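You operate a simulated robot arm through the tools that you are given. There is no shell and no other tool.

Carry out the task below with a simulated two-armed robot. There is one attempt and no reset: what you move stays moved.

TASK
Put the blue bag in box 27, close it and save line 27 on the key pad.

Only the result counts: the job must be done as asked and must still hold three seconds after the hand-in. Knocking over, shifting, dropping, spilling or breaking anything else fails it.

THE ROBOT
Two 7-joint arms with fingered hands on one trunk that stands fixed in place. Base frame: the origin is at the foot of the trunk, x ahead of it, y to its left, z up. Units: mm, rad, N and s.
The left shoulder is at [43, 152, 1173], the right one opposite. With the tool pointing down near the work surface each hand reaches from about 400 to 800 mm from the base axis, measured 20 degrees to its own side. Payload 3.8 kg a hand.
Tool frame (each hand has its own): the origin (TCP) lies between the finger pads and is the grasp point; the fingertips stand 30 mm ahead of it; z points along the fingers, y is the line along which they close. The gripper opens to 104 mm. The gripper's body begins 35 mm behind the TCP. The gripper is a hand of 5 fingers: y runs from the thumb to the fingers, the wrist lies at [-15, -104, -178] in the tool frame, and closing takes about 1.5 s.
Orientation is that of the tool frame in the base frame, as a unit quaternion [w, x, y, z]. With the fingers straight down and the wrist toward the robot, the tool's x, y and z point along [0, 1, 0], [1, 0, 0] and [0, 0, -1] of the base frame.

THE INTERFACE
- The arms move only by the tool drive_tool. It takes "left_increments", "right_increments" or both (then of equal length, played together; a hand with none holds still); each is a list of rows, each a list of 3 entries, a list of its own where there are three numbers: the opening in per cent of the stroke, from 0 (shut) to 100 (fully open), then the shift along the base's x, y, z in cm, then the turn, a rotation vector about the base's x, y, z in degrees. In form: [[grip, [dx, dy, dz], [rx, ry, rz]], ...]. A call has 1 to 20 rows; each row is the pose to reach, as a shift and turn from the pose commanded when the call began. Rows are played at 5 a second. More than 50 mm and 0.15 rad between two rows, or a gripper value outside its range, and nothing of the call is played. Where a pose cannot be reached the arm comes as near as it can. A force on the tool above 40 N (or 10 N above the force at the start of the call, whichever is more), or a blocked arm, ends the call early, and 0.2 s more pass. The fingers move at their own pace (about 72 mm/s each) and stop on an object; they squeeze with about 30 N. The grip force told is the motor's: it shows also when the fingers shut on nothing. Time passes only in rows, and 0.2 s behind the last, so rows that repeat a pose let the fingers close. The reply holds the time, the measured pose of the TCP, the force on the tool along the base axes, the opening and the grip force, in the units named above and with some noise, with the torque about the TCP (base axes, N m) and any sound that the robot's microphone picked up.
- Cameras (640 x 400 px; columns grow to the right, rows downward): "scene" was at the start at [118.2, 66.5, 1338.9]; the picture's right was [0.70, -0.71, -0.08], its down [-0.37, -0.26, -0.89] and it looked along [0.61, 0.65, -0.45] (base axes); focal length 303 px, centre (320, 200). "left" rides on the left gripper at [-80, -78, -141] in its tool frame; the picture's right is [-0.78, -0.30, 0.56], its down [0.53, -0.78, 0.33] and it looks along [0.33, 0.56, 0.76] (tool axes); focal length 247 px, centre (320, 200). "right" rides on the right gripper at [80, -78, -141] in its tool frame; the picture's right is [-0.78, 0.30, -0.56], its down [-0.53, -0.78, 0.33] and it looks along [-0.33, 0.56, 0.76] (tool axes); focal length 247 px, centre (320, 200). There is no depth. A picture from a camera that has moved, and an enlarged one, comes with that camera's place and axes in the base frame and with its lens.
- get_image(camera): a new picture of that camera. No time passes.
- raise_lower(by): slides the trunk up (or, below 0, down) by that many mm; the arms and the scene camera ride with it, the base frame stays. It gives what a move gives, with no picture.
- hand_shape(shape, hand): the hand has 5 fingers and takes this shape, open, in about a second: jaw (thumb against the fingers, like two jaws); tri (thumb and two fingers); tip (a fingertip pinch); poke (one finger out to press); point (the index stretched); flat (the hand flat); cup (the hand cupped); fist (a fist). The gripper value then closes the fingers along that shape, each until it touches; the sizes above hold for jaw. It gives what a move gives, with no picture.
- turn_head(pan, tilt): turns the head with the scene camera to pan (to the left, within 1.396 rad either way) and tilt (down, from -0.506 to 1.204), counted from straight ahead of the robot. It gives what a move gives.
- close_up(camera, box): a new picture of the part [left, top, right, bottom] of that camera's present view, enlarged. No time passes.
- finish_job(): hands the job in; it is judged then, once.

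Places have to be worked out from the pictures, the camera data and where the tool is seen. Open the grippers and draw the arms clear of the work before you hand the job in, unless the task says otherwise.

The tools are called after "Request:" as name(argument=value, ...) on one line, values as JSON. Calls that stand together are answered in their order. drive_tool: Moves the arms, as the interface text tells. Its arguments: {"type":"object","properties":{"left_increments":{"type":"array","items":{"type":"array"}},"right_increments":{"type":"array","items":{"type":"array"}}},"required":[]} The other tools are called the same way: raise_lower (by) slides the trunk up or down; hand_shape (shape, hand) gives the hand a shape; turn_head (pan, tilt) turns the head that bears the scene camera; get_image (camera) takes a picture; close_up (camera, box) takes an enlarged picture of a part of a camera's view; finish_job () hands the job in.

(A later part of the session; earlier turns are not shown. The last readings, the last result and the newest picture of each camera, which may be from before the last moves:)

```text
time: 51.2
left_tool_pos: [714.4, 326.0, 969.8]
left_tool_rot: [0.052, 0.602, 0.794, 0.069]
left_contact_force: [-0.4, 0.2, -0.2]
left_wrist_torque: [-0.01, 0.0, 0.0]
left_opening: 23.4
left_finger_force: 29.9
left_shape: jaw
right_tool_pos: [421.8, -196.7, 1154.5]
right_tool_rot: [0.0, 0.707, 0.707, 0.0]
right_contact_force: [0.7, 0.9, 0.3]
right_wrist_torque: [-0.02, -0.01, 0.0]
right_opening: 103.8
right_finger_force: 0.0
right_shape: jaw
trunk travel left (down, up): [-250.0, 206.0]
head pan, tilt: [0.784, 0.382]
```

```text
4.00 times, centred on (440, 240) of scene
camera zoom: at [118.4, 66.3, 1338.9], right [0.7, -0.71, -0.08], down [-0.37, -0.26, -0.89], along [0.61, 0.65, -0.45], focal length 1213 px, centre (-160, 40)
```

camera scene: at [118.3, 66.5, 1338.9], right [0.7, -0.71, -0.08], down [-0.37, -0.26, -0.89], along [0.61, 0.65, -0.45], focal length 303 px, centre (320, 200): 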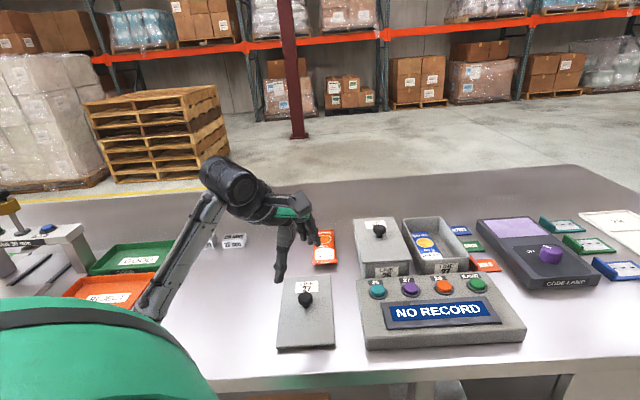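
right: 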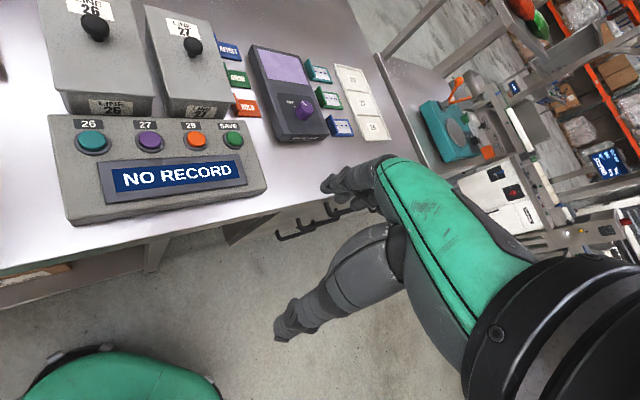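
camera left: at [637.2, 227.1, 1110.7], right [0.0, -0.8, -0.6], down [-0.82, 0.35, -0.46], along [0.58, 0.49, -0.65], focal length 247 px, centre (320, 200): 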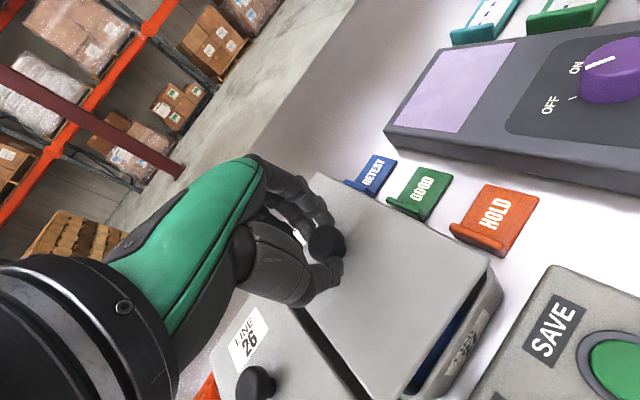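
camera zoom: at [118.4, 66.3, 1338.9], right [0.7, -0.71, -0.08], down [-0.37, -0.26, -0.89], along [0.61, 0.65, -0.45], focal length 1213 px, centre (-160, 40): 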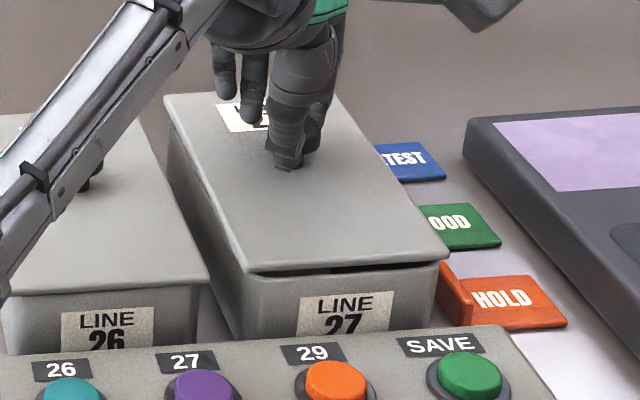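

Now the lid is just above the rim. Box 26 with its seated lid is a good reference, so I zoom on both fronts to compare overhangs.

Request:
close_up(camera="scene", box=[345, 240, 465, 290])

Request:
get_image(camera="left")

```text
5.33 times, centred on (405, 265) of scene
camera zoom: at [118.4, 66.3, 1338.9], right [0.7, -0.71, -0.08], down [-0.37, -0.26, -0.89], along [0.61, 0.65, -0.45], focal length 1618 px, centre (-133, -147)
```

zoom: 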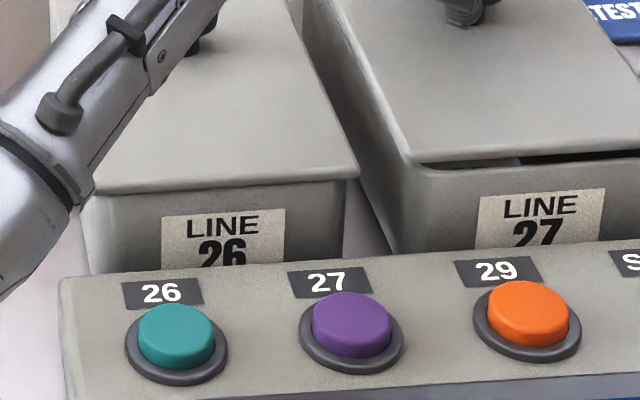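

```text
taken
camera left: at [637.6, 222.4, 1097.3], right [0.02, -0.8, -0.6], down [-0.83, 0.33, -0.46], along [0.56, 0.5, -0.65], focal length 247 px, centre (320, 200)
```

left: 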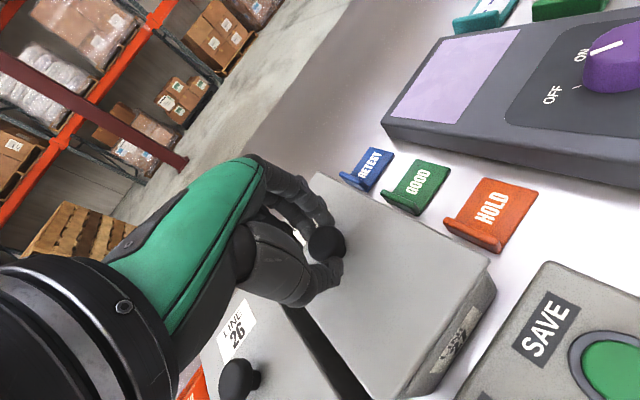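

Laterally and in depth the lid matches box 26's overhangs within ~2 mm; yaw is less certain. I take higher-magnification views of both near edges to compare slopes.

Request:
close_up(camera="scene", box=[412, 240, 480, 282])

Request:
close_up(camera="scene", box=[350, 245, 418, 287])

Request:
close_up(camera="left", box=[420, 230, 520, 330])

```text
9.41 times, centred on (446, 261) of scene
camera zoom: at [118.4, 66.3, 1338.9], right [0.7, -0.71, -0.08], down [-0.37, -0.26, -0.89], along [0.61, 0.65, -0.45], focal length 2855 px, centre (-866, -374)
```

zoom: 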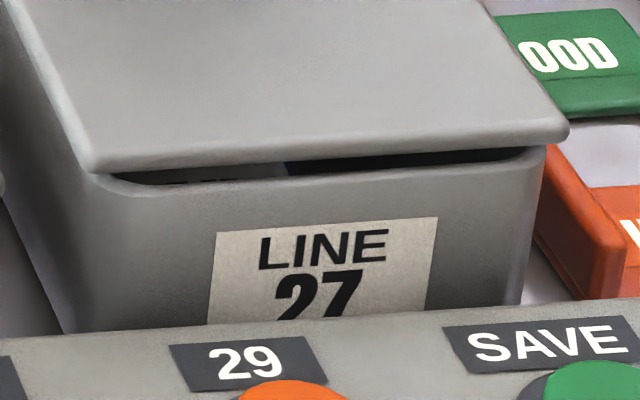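

```text
9.41 times, centred on (384, 266) of scene
camera zoom: at [118.4, 66.3, 1338.9], right [0.7, -0.71, -0.08], down [-0.37, -0.26, -0.89], along [0.61, 0.65, -0.45], focal length 2855 px, centre (-282, -421)
```

zoom: 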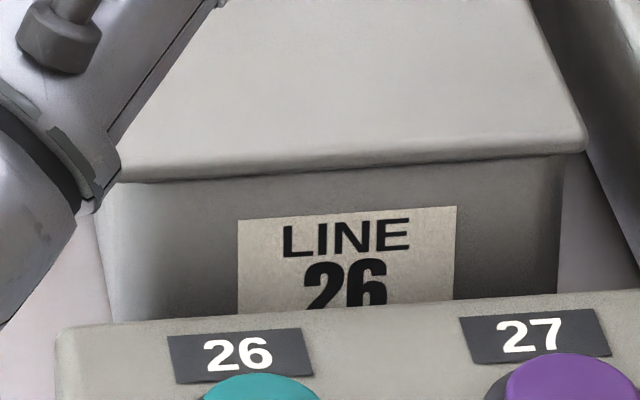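

```text
4.00 times, centred on (470, 280) of left
camera zoom: at [637.6, 222.4, 1097.3], right [0.02, -0.8, -0.6], down [-0.83, 0.33, -0.46], along [0.56, 0.5, -0.65], focal length 988 px, centre (-280, -120)
```

zoom: 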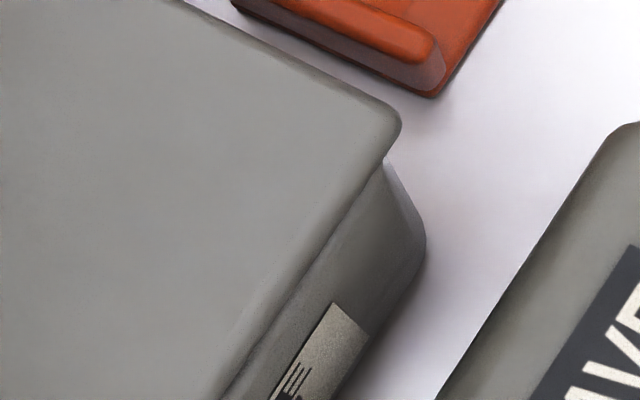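

Lid and rim edges look parallel with matching overhangs. I lower gently in 1 mm steps to seat it, watching force and sounds.

Request:
drive_tool(left_increments=[[0, [0, 0, -0.1], [0, 0, 0]], [0, [0, 0, -0.2], [0, 0, 0]], [0, [0, 0, -0.3], [0, 0, 0]], [0, [0, 0, -0.4], [0, 0, 0]], [0, [0, 0, -0.4], [0, 0, 0]]])

Request:
close_up(camera="scene", box=[412, 240, 480, 282])

Request:
close_up(camera="left", box=[300, 150, 520, 400])

```text
time: 52.4
left_tool_pos: [713.0, 324.8, 968.7]
left_tool_rot: [0.054, 0.602, 0.794, 0.07]
left_contact_force: [0.5, 0.5, 3.4]
left_wrist_torque: [0.04, -0.12, -0.01]
left_opening: 23.4
left_finger_force: 30.0
left_shape: jaw
right_tool_pos: [420.9, -197.9, 1155.0]
right_tool_rot: [-0.001, 0.707, 0.708, 0.0]
right_contact_force: [-0.1, 0.1, -0.8]
right_wrist_torque: [-0.01, 0.01, 0.07]
right_opening: 103.8
right_finger_force: 0.1
right_shape: jaw
trunk travel left (down, up): [-250.0, 206.0]
head pan, tilt: [0.784, 0.382]
```

```text
9.41 times, centred on (446, 261) of scene
camera zoom: at [117.9, 66.1, 1339.0], right [0.7, -0.71, -0.08], down [-0.37, -0.26, -0.89], along [0.61, 0.65, -0.44], focal length 2855 px, centre (-866, -374)
```

zoom: 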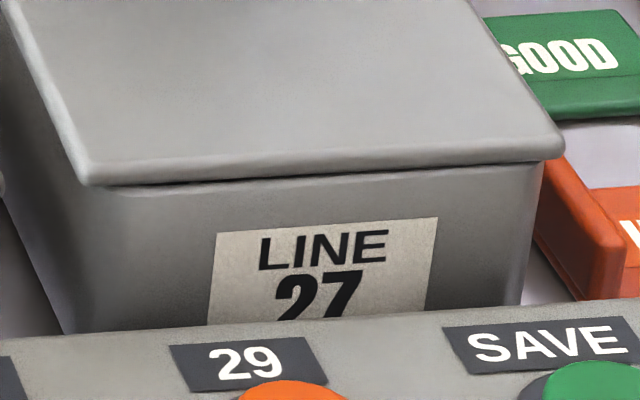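

```text
1.60 times, centred on (410, 275) of left
camera zoom: at [637.2, 222.0, 1094.2], right [0.02, -0.8, -0.6], down [-0.82, 0.33, -0.46], along [0.57, 0.5, -0.65], focal length 395 px, centre (176, 80)
```

zoom: 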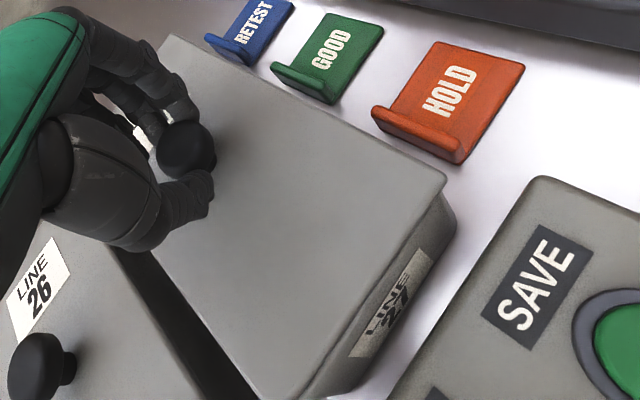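

Contact just began (3 N). Compared with box 26, the lid's left near corner sits ~3 mm too far back, so I raise 2 mm, turn it +1.5° and shift 2 mm toward the robot, then lower again.

Request:
drive_tool(left_increments=[[0, [0, 0, 0.25], [0, 0, 0]], [0, [-0.07, -0.07, 0.3], [0, 0, 0.8]], [0, [-0.14, -0.14, 0.3], [0, 0, 1.5]], [0, [-0.14, -0.14, 0.15], [0, 0, 1.5]], [0, [-0.14, -0.14, 0], [0, 0, 1.5]], [0, [-0.14, -0.14, -0.1], [0, 0, 1.5]], [0, [-0.14, -0.14, -0.1], [0, 0, 1.5]]])

Request:
close_up(camera="scene", box=[412, 240, 480, 282])

Request:
close_up(camera="left", box=[300, 150, 520, 400])

```text
time: 54.0
left_tool_pos: [712.7, 324.4, 965.4]
left_tool_rot: [0.052, 0.591, 0.802, 0.07]
left_contact_force: [0.7, -0.5, 0.5]
left_wrist_torque: [-0.01, 0.07, 0.02]
left_opening: 23.3
left_finger_force: 29.8
left_shape: jaw
right_tool_pos: [421.1, -196.7, 1155.3]
right_tool_rot: [0.0, 0.707, 0.707, 0.0]
right_contact_force: [0.5, -0.6, 0.1]
right_wrist_torque: [-0.01, -0.03, 0.02]
right_opening: 103.9
right_finger_force: 0.0
right_shape: jaw
trunk travel left (down, up): [-250.0, 206.0]
head pan, tilt: [0.784, 0.382]
```

```text
9.41 times, centred on (446, 261) of scene
camera zoom: at [118.4, 66.3, 1338.9], right [0.7, -0.71, -0.08], down [-0.37, -0.26, -0.89], along [0.61, 0.65, -0.45], focal length 2855 px, centre (-866, -374)
```

zoom: 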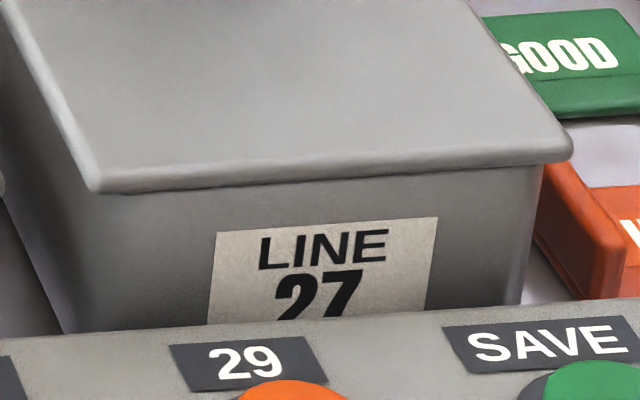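

```text
1.60 times, centred on (410, 275) of left
camera zoom: at [639.1, 219.0, 1092.4], right [0.04, -0.8, -0.6], down [-0.83, 0.3, -0.46], along [0.55, 0.52, -0.65], focal length 395 px, centre (176, 80)
```

zoom: 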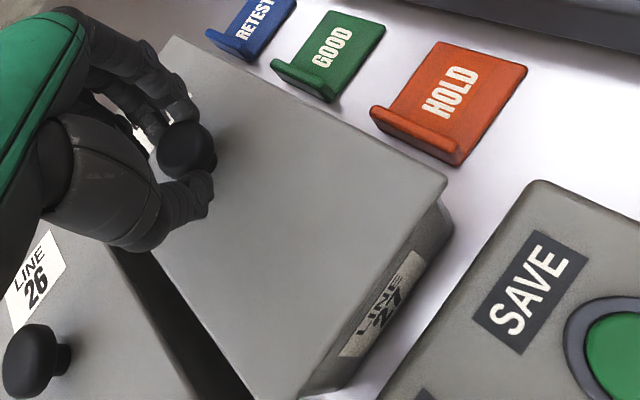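

The lid now sits parallel and flush above the front edge, TCP 965.4 with no load yet. I lower further in small steps to contact.

Request:
drive_tool(left_increments=[[0, [0, 0, -0.1], [0, 0, 0]], [0, [0, 0, -0.2], [0, 0, 0]], [0, [0, 0, -0.2], [0, 0, 0]]])

Request:
close_up(camera="scene", box=[412, 240, 480, 282])

```text
time: 54.8
left_tool_pos: [713.2, 324.8, 966.5]
left_tool_rot: [0.052, 0.592, 0.801, 0.071]
left_contact_force: [1.7, -0.2, 5.8]
left_wrist_torque: [-0.03, -0.04, -0.02]
left_opening: 23.6
left_finger_force: 30.3
left_shape: jaw
right_tool_pos: [421.4, -197.6, 1155.0]
right_tool_rot: [0.0, 0.707, 0.707, 0.001]
right_contact_force: [0.2, 0.6, 0.4]
right_wrist_torque: [0.03, -0.03, 0.04]
right_opening: 103.7
right_finger_force: 0.0
right_shape: jaw
trunk travel left (down, up): [-250.0, 206.0]
head pan, tilt: [0.784, 0.382]
heard: snap
```

```text
9.41 times, centred on (446, 261) of scene
camera zoom: at [117.8, 65.9, 1339.1], right [0.7, -0.71, -0.08], down [-0.37, -0.26, -0.89], along [0.61, 0.65, -0.44], focal length 2855 px, centre (-866, -374)
```

zoom: 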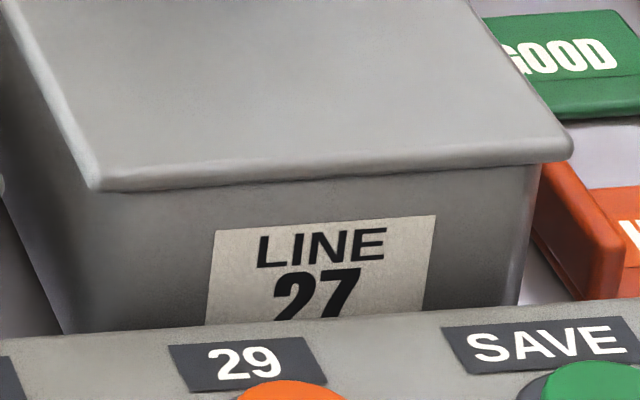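

A "snap" was heard at 6 N and the lid-to-label distance now equals that of the closed box 26: the lid is seated. I release the knob gently.

Request:
drive_tool(left_increments=[[25, [0, 0, 0.1], [0, 0, 0]], [35, [0, 0, 0.2], [0, 0, 0]], [50, [0, 0, 0.3], [0, 0, 0]], [70, [0, 0, 0.4], [0, 0, 0]], [90, [0, 0, 0.4], [0, 0, 0]], [100, [0, 0, 0.4], [0, 0, 0]], [100, [0, 0, 0.4], [0, 0, 0]]])

Request:
get_image(camera="left")

Request:
close_up(camera="scene", box=[412, 240, 480, 282])

```text
time: 56.4
left_tool_pos: [712.5, 325.0, 967.5]
left_tool_rot: [0.052, 0.592, 0.801, 0.071]
left_contact_force: [0.4, 0.1, -0.7]
left_wrist_torque: [0.02, -0.02, 0.03]
left_opening: 103.6
left_finger_force: 0.0
left_shape: jaw
right_tool_pos: [421.6, -196.9, 1154.9]
right_tool_rot: [0.0, 0.707, 0.707, 0.0]
right_contact_force: [-1.1, -0.4, 0.2]
right_wrist_torque: [-0.01, -0.01, 0.02]
right_opening: 103.4
right_finger_force: 0.1
right_shape: jaw
trunk travel left (down, up): [-250.0, 206.0]
head pan, tilt: [0.784, 0.382]
```

```text
taken
camera left: at [639.5, 218.8, 1094.3], right [0.04, -0.8, -0.6], down [-0.83, 0.3, -0.46], along [0.55, 0.52, -0.65], focal length 247 px, centre (320, 200)
```

left: 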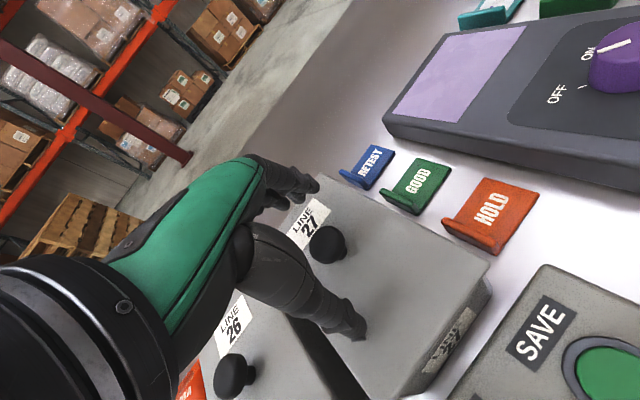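

```text
9.41 times, centred on (446, 261) of scene
camera zoom: at [118.4, 66.3, 1338.9], right [0.7, -0.71, -0.08], down [-0.37, -0.26, -0.89], along [0.61, 0.65, -0.45], focal length 2855 px, centre (-866, -374)
```

zoom: 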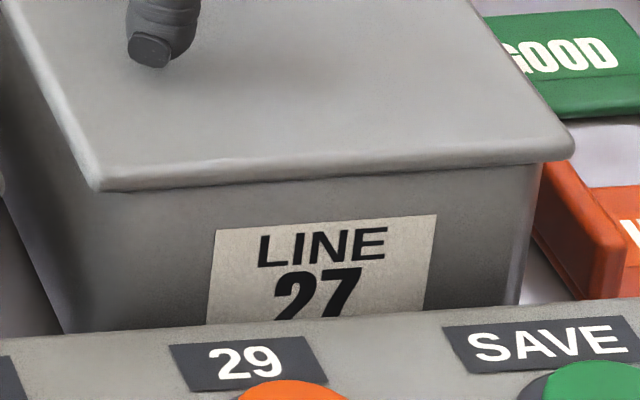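

The lid stays seated. I lift the hand clear, pulling up and back, and then view the closed box.

Request:
drive_tool(left_increments=[[100, [0, 0, 2], [0, 0, 0]], [100, [0, 0, 5], [0, 0, 0]], [100, [-0.5, 0, 8], [0, 0, 0]], [100, [-3, 0, 11], [-1.2, 4.8, 0]], [100, [-7, 0, 13], [-2.4, 9.7, 0]], [100, [-11, 0, 14], [-2.4, 9.7, 0]], [100, [-14, 0, 15], [-2.4, 9.7, 0]]])

Request:
get_image(camera="left")

Request:
close_up(camera="scene", box=[340, 200, 540, 360])

```text
time: 58.0
left_tool_pos: [571.7, 324.4, 1119.8]
left_tool_rot: [-0.003, 0.595, 0.804, 0.003]
left_contact_force: [0.5, -1.3, 0.0]
left_wrist_torque: [0.01, -0.04, 0.0]
left_opening: 104.0
left_finger_force: 0.0
left_shape: jaw
right_tool_pos: [420.3, -197.4, 1154.6]
right_tool_rot: [0.0, 0.707, 0.707, 0.001]
right_contact_force: [-0.5, 0.5, -0.5]
right_wrist_torque: [-0.01, 0.03, 0.02]
right_opening: 103.6
right_finger_force: 0.1
right_shape: jaw
trunk travel left (down, up): [-250.0, 206.0]
head pan, tilt: [0.784, 0.382]
```

```text
taken
camera left: at [521.7, 224.3, 1260.6], right [-0.06, -0.82, -0.56], down [-0.9, 0.29, -0.33], along [0.43, 0.49, -0.76], focal length 247 px, centre (320, 200)
```

left: 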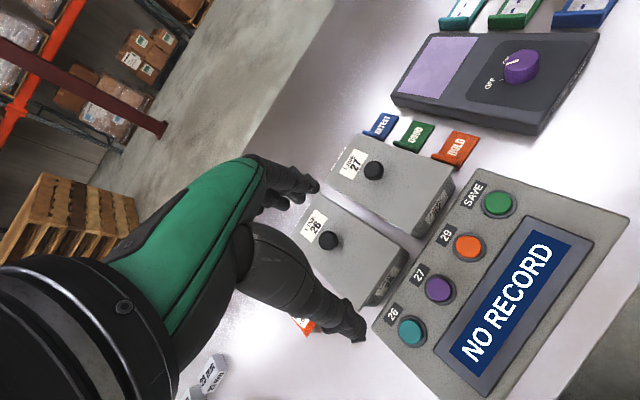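

```text
2.50 times, centred on (440, 280) of scene
camera zoom: at [117.6, 66.3, 1339.0], right [0.7, -0.71, -0.08], down [-0.37, -0.26, -0.89], along [0.61, 0.65, -0.44], focal length 758 px, centre (20, 0)
```

zoom: 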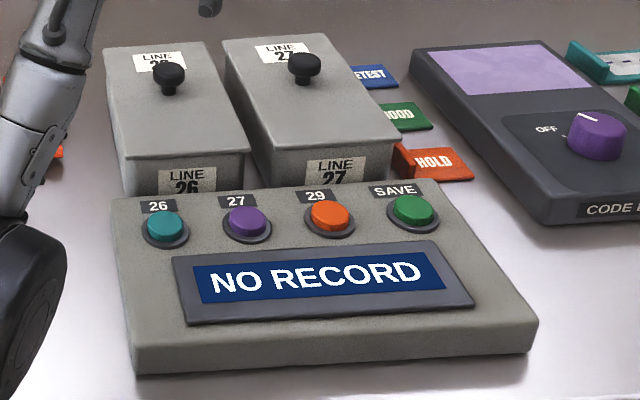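

Box 27 is closed with its label where it was at the start. Buttons: 27 at about [549, 282, 898] and SAVE at about [640, 190, 898], 65 mm pitch. I give the left hand the "poke" shape.

Request:
hand_shape(hand="left", shape="poke")

Request:
get_image(camera="left")

Request:
get_image(camera="scene")

```text
time: 58.9
left_tool_pos: [574.2, 325.4, 1119.7]
left_tool_rot: [-0.004, 0.595, 0.804, 0.003]
left_contact_force: [0.3, -0.1, -0.2]
left_wrist_torque: [0.03, 0.01, -0.04]
left_opening: 0.0
left_finger_force: 0.0
left_shape: poke
right_tool_pos: [422.1, -197.5, 1155.8]
right_tool_rot: [0.0, 0.707, 0.707, 0.0]
right_contact_force: [-0.2, 0.3, -0.5]
right_wrist_torque: [0.0, -0.02, -0.02]
right_opening: 103.7
right_finger_force: 0.0
right_shape: jaw
trunk travel left (down, up): [-250.0, 206.0]
head pan, tilt: [0.784, 0.382]
```

```text
taken
camera left: at [523.1, 224.4, 1260.2], right [-0.06, -0.82, -0.56], down [-0.9, 0.29, -0.33], along [0.43, 0.49, -0.76], focal length 247 px, centre (320, 200)
```

left: 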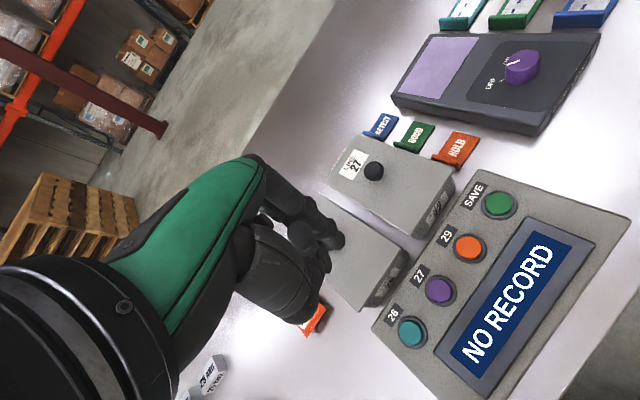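

```text
taken
camera scene: at [118.4, 66.3, 1338.9], right [0.7, -0.71, -0.08], down [-0.37, -0.26, -0.89], along [0.61, 0.65, -0.45], focal length 303 px, centre (320, 200)
```

scene: 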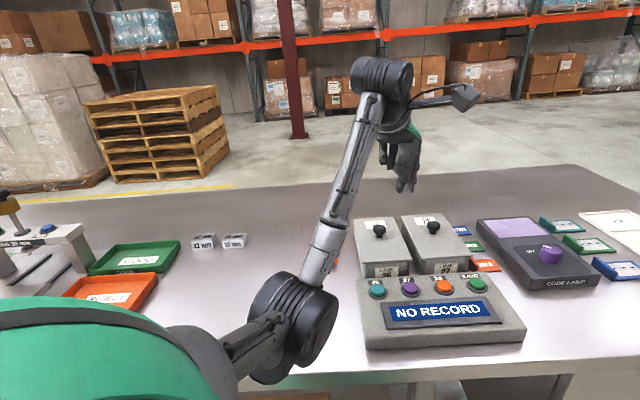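

I zoom in to see where the poking fingertip stands.

Request:
close_up(camera="left", box=[220, 150, 400, 340])

Request:
close_up(camera="scene", box=[350, 90, 470, 210])

```text
2.11 times, centred on (310, 245) of left
camera zoom: at [523.1, 224.4, 1260.2], right [-0.06, -0.82, -0.56], down [-0.9, 0.29, -0.33], along [0.43, 0.49, -0.76], focal length 520 px, centre (341, 105)
```

zoom: 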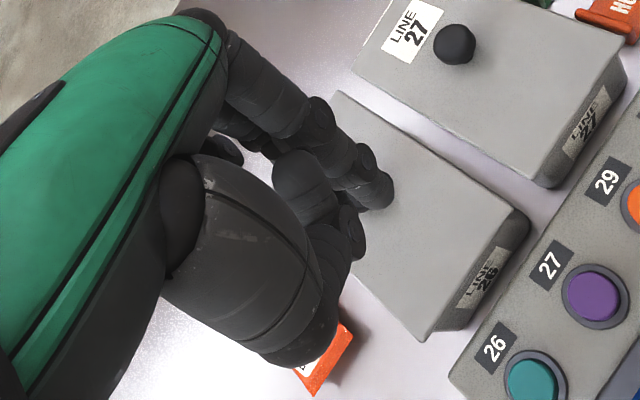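

```text
3.33 times, centred on (410, 150) of scene
camera zoom: at [118.4, 66.3, 1338.9], right [0.7, -0.71, -0.08], down [-0.37, -0.26, -0.89], along [0.61, 0.65, -0.45], focal length 1011 px, centre (20, 367)
```

zoom: 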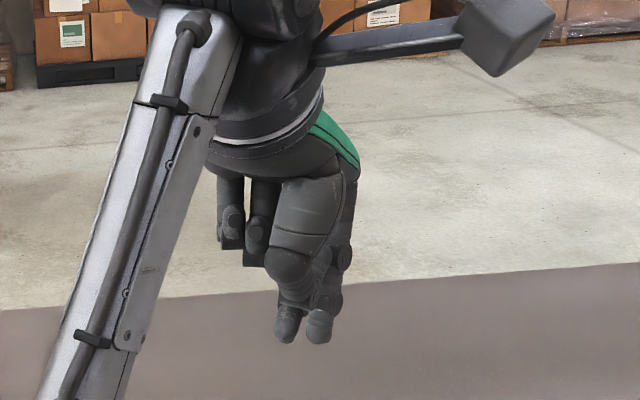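

The index fingertip works out at tool-frame (−8, 0, 30) in both views; a second tip sits ~8 mm higher. I move to hover with that fingertip ~30 mm above button 27 and check.

Request:
drive_tool(left_increments=[[100, [-0.6, -0.8, -3], [0, 0, 0]], [100, [-1.2, -1.6, -6], [0, 0, 0]], [100, [-1.8, -2.4, -9], [0, 0, 0]], [100, [-2.4, -3.2, -12], [0, 0, 0]], [100, [-2.7, -3.6, -15], [0, 0, 0]], [100, [-2.7, -3.6, -16], [0, 0, 0]], [100, [-2.7, -3.6, -16], [0, 0, 0]]])

Request:
close_up(camera="left", box=[240, 160, 480, 360])

Request:
close_up(camera="scene", box=[350, 200, 510, 340])

```text
time: 60.5
left_tool_pos: [545.3, 288.4, 957.9]
left_tool_rot: [-0.003, 0.595, 0.804, 0.003]
left_contact_force: [0.0, 0.1, -0.2]
left_wrist_torque: [-0.02, 0.0, 0.02]
left_opening: 0.0
left_finger_force: 0.0
left_shape: poke
right_tool_pos: [421.4, -198.3, 1154.6]
right_tool_rot: [0.0, 0.707, 0.707, 0.001]
right_contact_force: [-0.2, 0.4, -0.2]
right_wrist_torque: [-0.04, 0.01, 0.0]
right_opening: 103.9
right_finger_force: 0.2
right_shape: jaw
trunk travel left (down, up): [-250.0, 206.0]
head pan, tilt: [0.784, 0.382]
```

```text
2.00 times, centred on (360, 260) of left
camera zoom: at [494.6, 187.9, 1098.5], right [-0.06, -0.82, -0.56], down [-0.9, 0.29, -0.33], along [0.43, 0.49, -0.76], focal length 494 px, centre (240, 80)
```

zoom: 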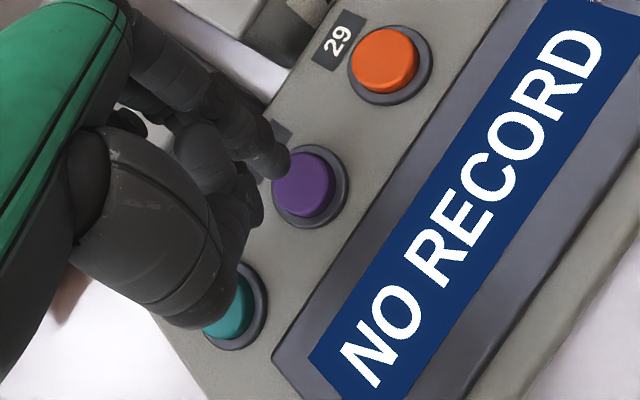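

```text
2.86 times, centred on (430, 270) of scene
camera zoom: at [118.3, 66.2, 1338.9], right [0.7, -0.71, -0.08], down [-0.37, -0.26, -0.89], along [0.61, 0.65, -0.45], focal length 867 px, centre (6, 0)
```

zoom: 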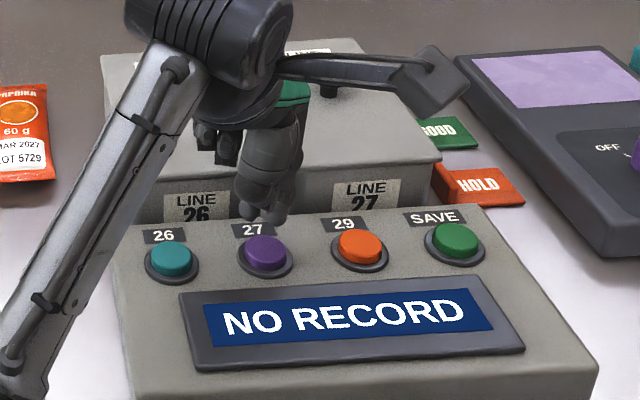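

The fingertip is directly above button 27 (within ~4 mm). I descend 27 mm with a slight centring shift, to just above the button.

Request:
drive_tool(left_increments=[[0, [0, 0.15, -1], [0, 0, 0]], [0, [0, 0.3, -2], [0, 0, 0]], [0, [0, 0.3, -2.5], [0, 0, 0]], [0, [0, 0.3, -2.7], [0, 0, 0]]])

Request:
close_up(camera="left", box=[240, 160, 480, 360])

Request:
close_up(camera="scene", box=[350, 200, 510, 340])

```text
time: 61.5
left_tool_pos: [545.5, 291.5, 932.5]
left_tool_rot: [-0.003, 0.595, 0.804, 0.003]
left_contact_force: [1.0, 0.2, 3.5]
left_wrist_torque: [0.01, -0.06, 0.02]
left_opening: 0.0
left_finger_force: 0.0
left_shape: poke
right_tool_pos: [420.1, -196.7, 1155.6]
right_tool_rot: [-0.001, 0.707, 0.707, 0.0]
right_contact_force: [0.0, 0.9, -0.5]
right_wrist_torque: [-0.01, 0.05, -0.02]
right_opening: 103.7
right_finger_force: 0.1
right_shape: jaw
trunk travel left (down, up): [-250.0, 206.0]
head pan, tilt: [0.784, 0.382]
heard: click
```

```text
2.00 times, centred on (360, 260) of left
camera zoom: at [494.7, 191.1, 1072.5], right [-0.06, -0.82, -0.56], down [-0.9, 0.29, -0.33], along [0.43, 0.49, -0.76], focal length 494 px, centre (240, 80)
```

zoom: 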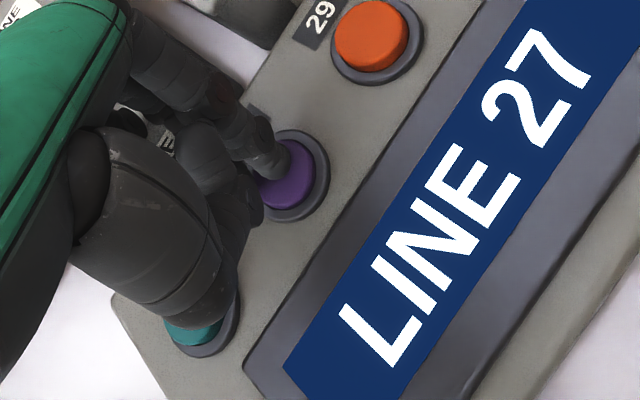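

```text
2.86 times, centred on (430, 270) of scene
camera zoom: at [118.0, 66.0, 1339.0], right [0.7, -0.71, -0.08], down [-0.37, -0.26, -0.89], along [0.61, 0.65, -0.44], focal length 867 px, centre (6, 0)
```

zoom: 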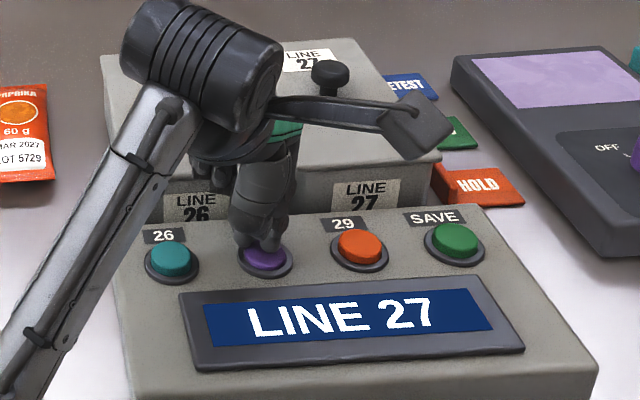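

A click was heard and the display shows "LINE 27". I lift off and move the fingertip over the SAVE button, offset about [+90, −92] mm.

Request:
drive_tool(left_increments=[[0, [0, 0, 1], [0, 0, 0]], [0, [0, 0, 2.5], [0, 0, 0]], [0, [0, 0, 4], [0, 0, 0]], [0, [2.3, -2.3, 4], [0, 0, 0]], [0, [4.6, -4.6, 4], [0, 0, 0]], [0, [6.9, -6.9, 4], [0, 0, 0]], [0, [9.0, -9.2, 4], [0, 0, 0]], [0, [9.0, -9.2, 3], [0, 0, 0]], [0, [9.0, -9.2, 3], [0, 0, 0]]])

Request:
close_up(camera="left", box=[240, 160, 480, 360])

Request:
close_up(camera="scene", box=[350, 200, 510, 340])

```text
time: 63.5
left_tool_pos: [634.2, 200.7, 959.6]
left_tool_rot: [-0.003, 0.594, 0.804, 0.003]
left_contact_force: [0.5, -0.4, 0.3]
left_wrist_torque: [-0.01, 0.0, -0.05]
left_opening: 0.2
left_finger_force: 0.1
left_shape: poke
right_tool_pos: [421.5, -197.3, 1155.3]
right_tool_rot: [0.0, 0.707, 0.707, 0.0]
right_contact_force: [-1.1, 0.8, -0.6]
right_wrist_torque: [0.01, 0.01, 0.03]
right_opening: 103.6
right_finger_force: 0.0
right_shape: jaw
trunk travel left (down, up): [-250.0, 206.0]
head pan, tilt: [0.784, 0.382]
```

```text
2.00 times, centred on (360, 260) of left
camera zoom: at [584.3, 100.4, 1100.9], right [-0.06, -0.82, -0.56], down [-0.9, 0.29, -0.33], along [0.43, 0.49, -0.76], focal length 494 px, centre (240, 80)
```

zoom: 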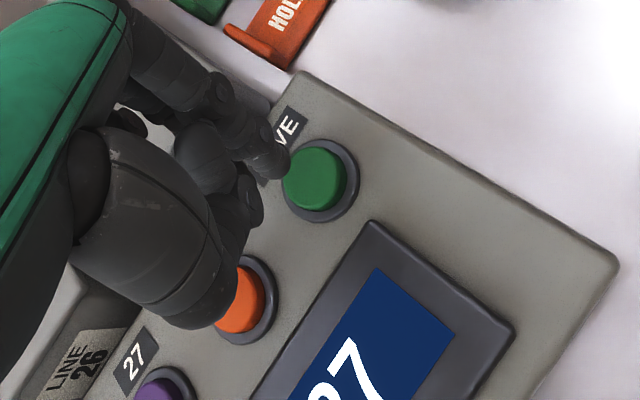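

```text
2.86 times, centred on (430, 270) of scene
camera zoom: at [118.3, 66.2, 1338.9], right [0.7, -0.71, -0.08], down [-0.37, -0.26, -0.89], along [0.61, 0.65, -0.45], focal length 867 px, centre (6, 0)
```

zoom: 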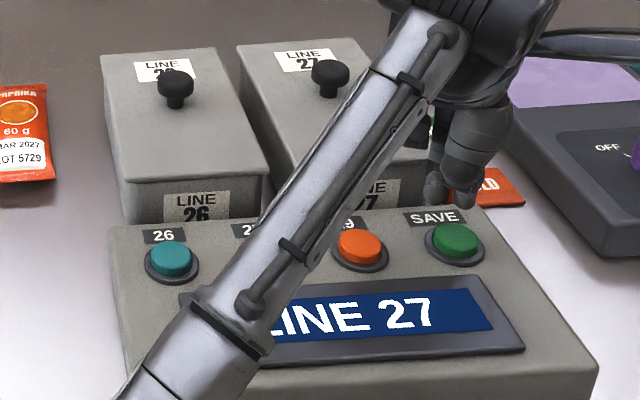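

The fingertip hovers over SAVE (button at ~[639.5, 191.5], tip ~[636.5, 193]). I descend with a 3 mm centring shift to press it.

Request:
drive_tool(left_increments=[[0, [0.15, -0.05, -1], [0, 0, 0]], [0, [0.3, -0.1, -2], [0, 0, 0]], [0, [0.3, -0.1, -2.5], [0, 0, 0]], [0, [0.3, -0.1, -2.8], [0, 0, 0]]])

Request:
close_up(camera="left", box=[240, 160, 480, 360])

Request:
close_up(camera="scene", box=[350, 200, 510, 340])

```text
time: 64.5
left_tool_pos: [638.8, 199.6, 932.5]
left_tool_rot: [-0.003, 0.595, 0.804, 0.003]
left_contact_force: [0.6, 0.5, 2.5]
left_wrist_torque: [0.01, -0.03, 0.0]
left_opening: 0.0
left_finger_force: 0.1
left_shape: poke
right_tool_pos: [420.3, -197.0, 1155.8]
right_tool_rot: [-0.001, 0.708, 0.707, 0.001]
right_contact_force: [-0.7, -0.7, 0.0]
right_wrist_torque: [0.02, 0.01, -0.02]
right_opening: 103.7
right_finger_force: 0.2
right_shape: jaw
trunk travel left (down, up): [-250.0, 206.0]
head pan, tilt: [0.784, 0.382]
heard: click
```

```text
2.00 times, centred on (360, 260) of left
camera zoom: at [587.1, 98.9, 1073.6], right [-0.06, -0.82, -0.56], down [-0.9, 0.29, -0.33], along [0.43, 0.49, -0.76], focal length 494 px, centre (240, 80)
```

zoom: 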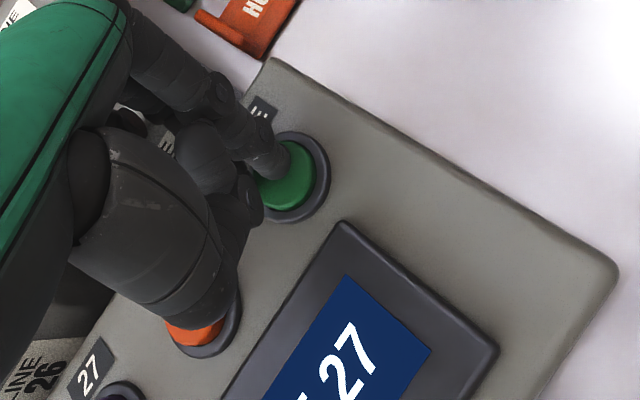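

```text
2.86 times, centred on (430, 270) of scene
camera zoom: at [118.0, 66.2, 1339.0], right [0.7, -0.71, -0.08], down [-0.37, -0.26, -0.89], along [0.61, 0.65, -0.44], focal length 867 px, centre (6, 0)
```

zoom: 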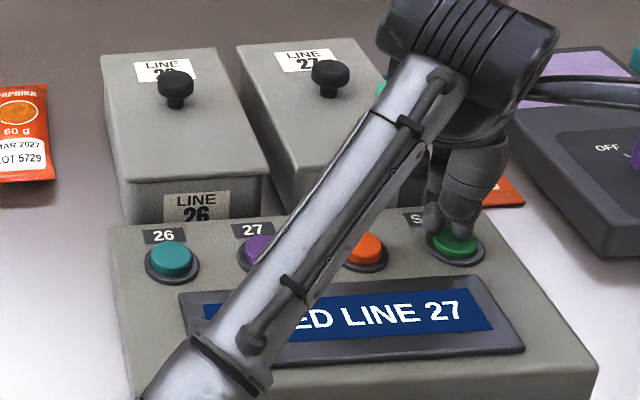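

A click sounded and the display reads "…ED LINE 27" (saved). I lift straight off and draw the left arm back clear.

Request:
drive_tool(left_increments=[[0, [0, 0, 1], [0, 0, 0]], [0, [0, 0, 3], [0, 0, 0]], [0, [0, 0, 6], [0, 0, 0]], [0, [-1, 1, 10], [0, 0, 0]], [0, [-3, 3, 14], [0, 0, 0]], [0, [-6, 6, 18], [0, 0, 0]], [0, [-9, 9, 20], [0, 0, 0]], [0, [-12, 12, 20], [0, 0, 0]], [0, [-15, 15, 20], [0, 0, 0]], [0, [-18, 18, 20], [0, 0, 0]], [0, [-21, 21, 20], [0, 0, 0]], [0, [-24, 24, 20], [0, 0, 0]]])

Request:
hand_shape(hand="left", shape="jaw")

Request:
get_image(camera="scene")

Request:
close_up(camera="scene", box=[340, 200, 540, 360])

Request:
get_image(camera="left")

```text
refused: row 6 steps farther than a row can; nothing moved
```

```text
time: 65.4
left_tool_pos: [638.8, 198.2, 932.7]
left_tool_rot: [-0.003, 0.594, 0.804, 0.003]
left_contact_force: [0.1, -1.4, 0.0]
left_wrist_torque: [-0.06, 0.01, -0.03]
left_opening: 103.9
left_finger_force: 0.1
left_shape: jaw
right_tool_pos: [420.5, -197.4, 1155.1]
right_tool_rot: [-0.001, 0.707, 0.707, 0.0]
right_contact_force: [-0.5, 0.2, 0.2]
right_wrist_torque: [0.02, 0.01, 0.05]
right_opening: 103.5
right_finger_force: 0.1
right_shape: jaw
trunk travel left (down, up): [-250.0, 206.0]
head pan, tilt: [0.784, 0.382]
heard: snap
```

```text
taken
camera scene: at [118.1, 66.2, 1338.9], right [0.7, -0.71, -0.08], down [-0.37, -0.26, -0.89], along [0.61, 0.65, -0.45], focal length 303 px, centre (320, 200)
```

scene: 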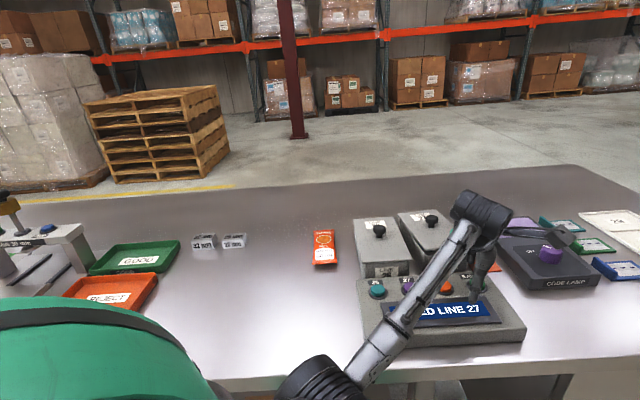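

```text
2.50 times, centred on (440, 280) of scene
camera zoom: at [118.1, 66.2, 1338.9], right [0.7, -0.71, -0.08], down [-0.37, -0.26, -0.89], along [0.61, 0.65, -0.45], focal length 758 px, centre (20, 0)
```

zoom: 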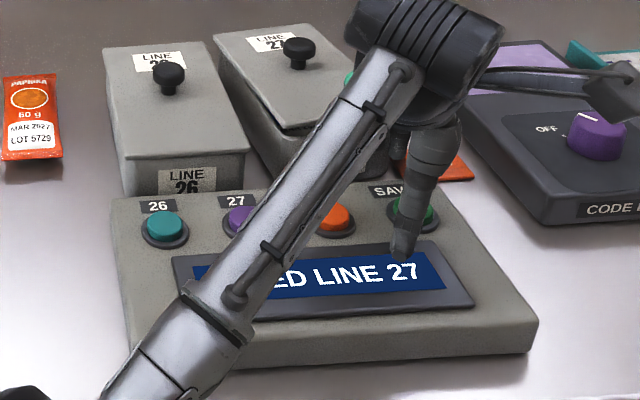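

```text
taken
camera left: at [587.2, 98.8, 1073.1], right [-0.06, -0.82, -0.56], down [-0.9, 0.29, -0.33], along [0.43, 0.49, -0.76], focal length 247 px, centre (320, 200)
```

left: 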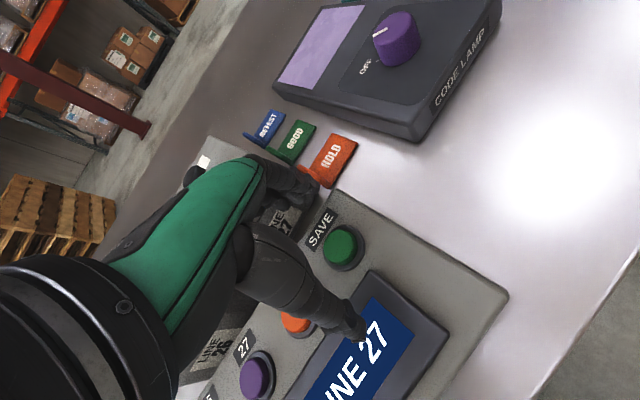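

My lift-off was refused (one step too long) and the hand opened into jaw beside box 27: a "snap" was heard and lid 27 looks displaced. Before moving I zoom in to see how the fingers stand against the box.

Request:
close_up(camera="scene", box=[390, 190, 490, 290])

Request:
close_up(camera="left", box=[160, 120, 400, 350])

Request:
get_image(camera="right")

```text
4.00 times, centred on (440, 240) of scene
camera zoom: at [118.1, 66.2, 1338.9], right [0.7, -0.71, -0.08], down [-0.37, -0.26, -0.89], along [0.61, 0.65, -0.45], focal length 1213 px, centre (-160, 40)
```

zoom: 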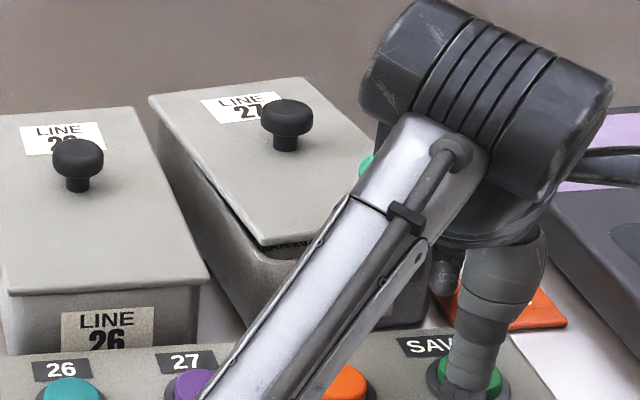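

```text
1.74 times, centred on (280, 235) of left
camera zoom: at [587.2, 98.8, 1073.1], right [-0.06, -0.82, -0.56], down [-0.9, 0.29, -0.33], along [0.43, 0.49, -0.76], focal length 430 px, centre (390, 139)
```

zoom: 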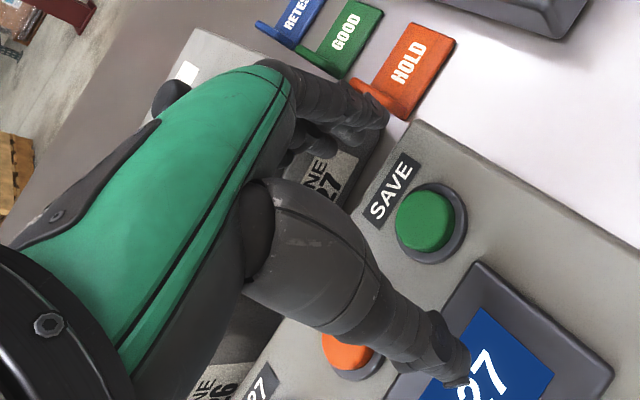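

```text
taken
camera right: at [343.1, -116.6, 1296.2], right [0.3, -0.78, 0.56], down [-0.78, -0.53, -0.33], along [0.56, -0.33, -0.76], focal length 247 px, centre (320, 200)
```

right: 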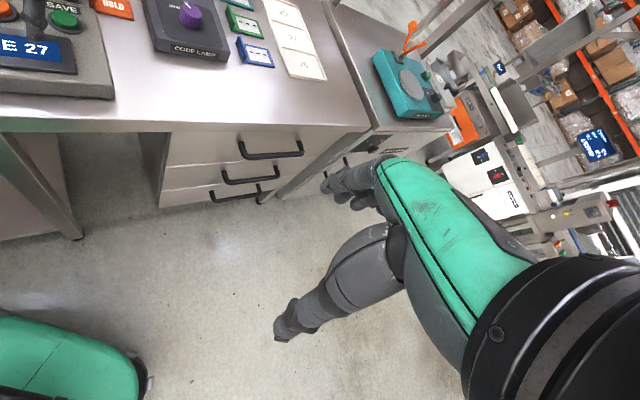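

The lid has been pushed back by the opening fingers; HOLD card is unmoved. I first slide the hand horizontally toward the robot to free the fingers from the box, then rise straight up in small steps.

Request:
drive_tool(left_increments=[[100, [-0.4, -0.4, 0], [0, 0, 0]], [100, [-0.9, -0.9, 0], [0, 0, 0]], [100, [-1.5, -1.5, 0.1], [0, 0, 0]], [100, [-2.0, -2.0, 0.5], [0, 0, 0]], [100, [-2.2, -2.2, 2], [0, 0, 0]], [100, [-2.2, -2.2, 5], [0, 0, 0]], [100, [-2.2, -2.2, 8], [0, 0, 0]], [100, [-2.2, -2.2, 11], [0, 0, 0]], [100, [-2.2, -2.2, 14], [0, 0, 0]]])

Request:
get_image(camera="left")

Request:
close_up(camera="scene", box=[340, 180, 540, 340])

```text
time: 67.4
left_tool_pos: [616.5, 177.8, 1074.0]
left_tool_rot: [-0.004, 0.595, 0.804, 0.003]
left_contact_force: [-0.3, 0.0, -0.8]
left_wrist_torque: [0.0, -0.01, -0.02]
left_opening: 103.6
left_finger_force: 0.1
left_shape: jaw
right_tool_pos: [420.9, -196.5, 1154.8]
right_tool_rot: [-0.001, 0.707, 0.707, 0.001]
right_contact_force: [0.2, 0.2, 0.3]
right_wrist_torque: [0.01, -0.02, -0.03]
right_opening: 103.9
right_finger_force: 0.0
right_shape: jaw
trunk travel left (down, up): [-250.0, 206.0]
head pan, tilt: [0.784, 0.382]
```

```text
taken
camera left: at [564.6, 76.8, 1215.5], right [-0.06, -0.82, -0.56], down [-0.9, 0.29, -0.33], along [0.43, 0.49, -0.76], focal length 247 px, centre (320, 200)
```

left: 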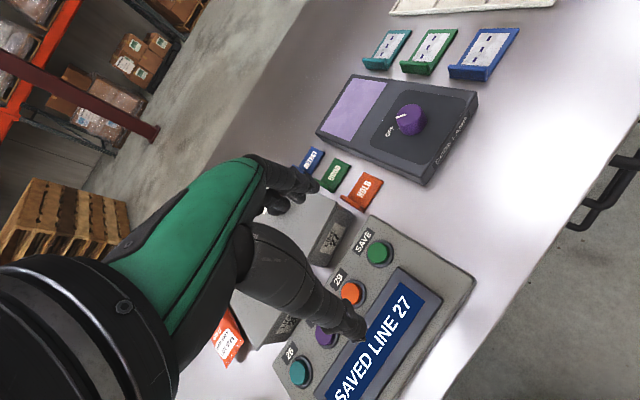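

```text
2.50 times, centred on (440, 260) of scene
camera zoom: at [118.1, 66.1, 1338.9], right [0.7, -0.71, -0.08], down [-0.37, -0.26, -0.89], along [0.61, 0.65, -0.44], focal length 758 px, centre (20, 50)
```

zoom: 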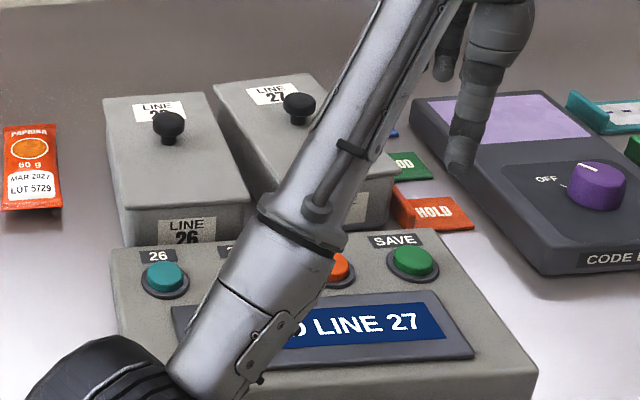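

The display reads "SAVED LINE 27". I move the left hand up and aside to get a free view of box 27 and its lid.

Request:
drive_tool(left_increments=[[100, [-2, 3, 1], [0, 0, 0]], [100, [-4, 6, 2], [0, 0, 0]], [100, [-6, 9, 3], [0, 0, 0]], [100, [-8, 12, 4], [0, 0, 0]], [100, [-10, 15, 5], [0, 0, 0]], [100, [-11, 18, 5], [0, 0, 0]]])

Request:
get_image(camera="left")

Request:
close_up(camera="scene", box=[340, 180, 540, 340])

Request:
close_up(camera="scene", box=[390, 200, 480, 290])

```text
time: 68.8
left_tool_pos: [506.7, 358.5, 1122.7]
left_tool_rot: [-0.003, 0.595, 0.804, 0.003]
left_contact_force: [0.3, 0.1, 0.0]
left_wrist_torque: [-0.02, 0.0, -0.01]
left_opening: 104.2
left_finger_force: 0.1
left_shape: jaw
right_tool_pos: [421.1, -196.6, 1155.1]
right_tool_rot: [0.0, 0.707, 0.707, 0.0]
right_contact_force: [0.1, -0.1, -0.7]
right_wrist_torque: [0.0, 0.01, -0.03]
right_opening: 103.7
right_finger_force: 0.1
right_shape: jaw
trunk travel left (down, up): [-250.0, 206.0]
head pan, tilt: [0.784, 0.382]
```

```text
taken
camera left: at [455.2, 258.3, 1264.3], right [-0.06, -0.82, -0.56], down [-0.9, 0.29, -0.33], along [0.43, 0.49, -0.76], focal length 247 px, centre (320, 200)
```

left: 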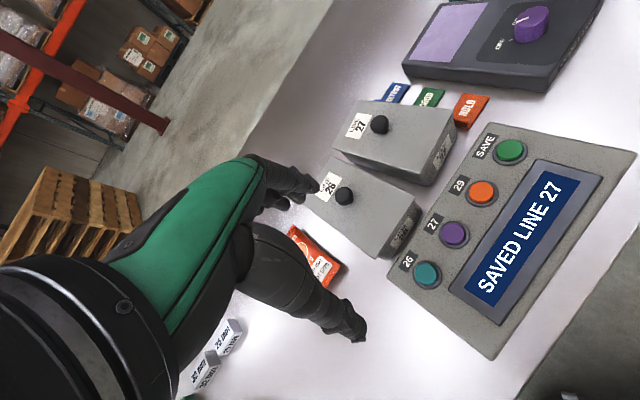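

```text
2.50 times, centred on (440, 260) of scene
camera zoom: at [118.4, 67.1, 1338.8], right [0.7, -0.71, -0.08], down [-0.37, -0.26, -0.89], along [0.61, 0.65, -0.45], focal length 758 px, centre (20, 50)
```

zoom: 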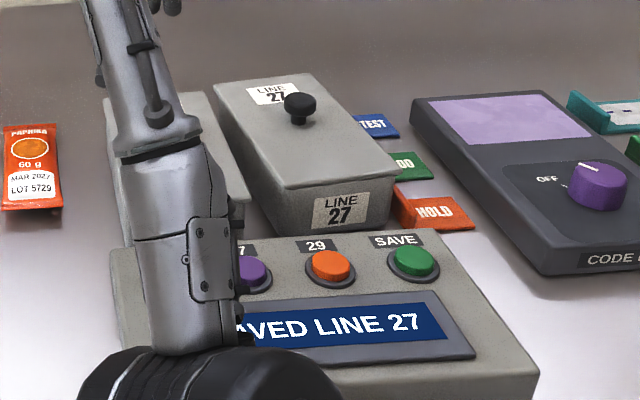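

```text
4.44 times, centred on (435, 245) of scene
camera zoom: at [118.4, 67.1, 1338.8], right [0.7, -0.71, -0.08], down [-0.37, -0.26, -0.89], along [0.61, 0.65, -0.45], focal length 1348 px, centre (-191, 0)
```

zoom: 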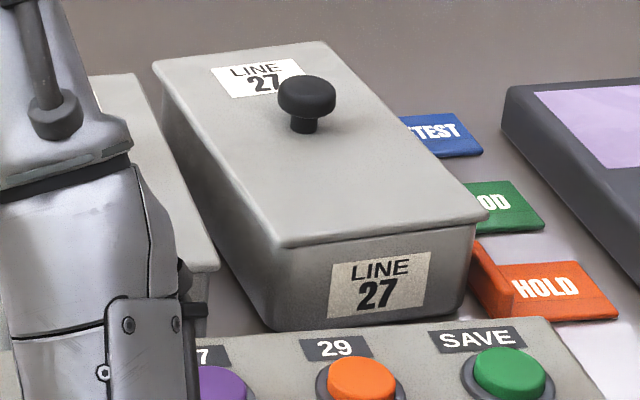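

The opening fingers pushed the whole box 27 back some 20–30 mm with a slight turn; the lid seems to lie on it again. I zoom with the left camera to measure where the box is now.

Request:
close_up(camera="left", box=[300, 70, 500, 270])

Request:
close_up(camera="scene", box=[412, 230, 480, 282])

```text
2.00 times, centred on (400, 170) of left
camera zoom: at [455.2, 258.3, 1264.3], right [-0.06, -0.82, -0.56], down [-0.9, 0.29, -0.33], along [0.43, 0.49, -0.76], focal length 494 px, centre (160, 260)
```

zoom: 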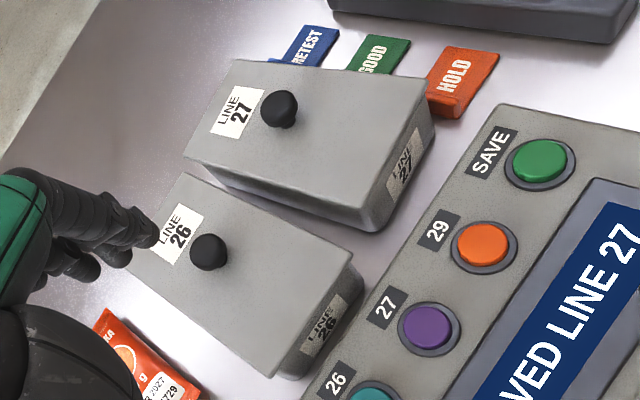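

```text
7.69 times, centred on (446, 256) of scene
camera zoom: at [118.4, 67.1, 1338.8], right [0.7, -0.71, -0.08], down [-0.37, -0.26, -0.89], along [0.61, 0.65, -0.45], focal length 2333 px, centre (-649, -231)
```

zoom: 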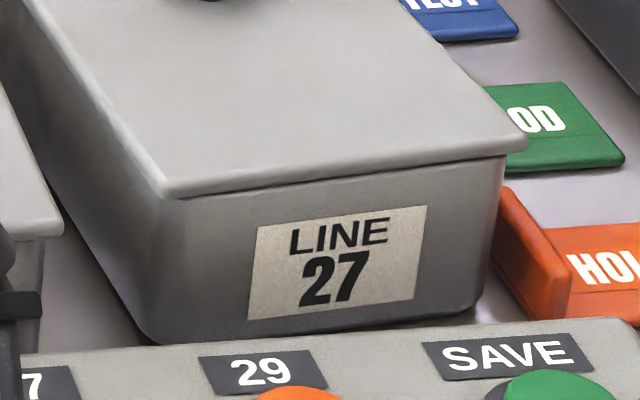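

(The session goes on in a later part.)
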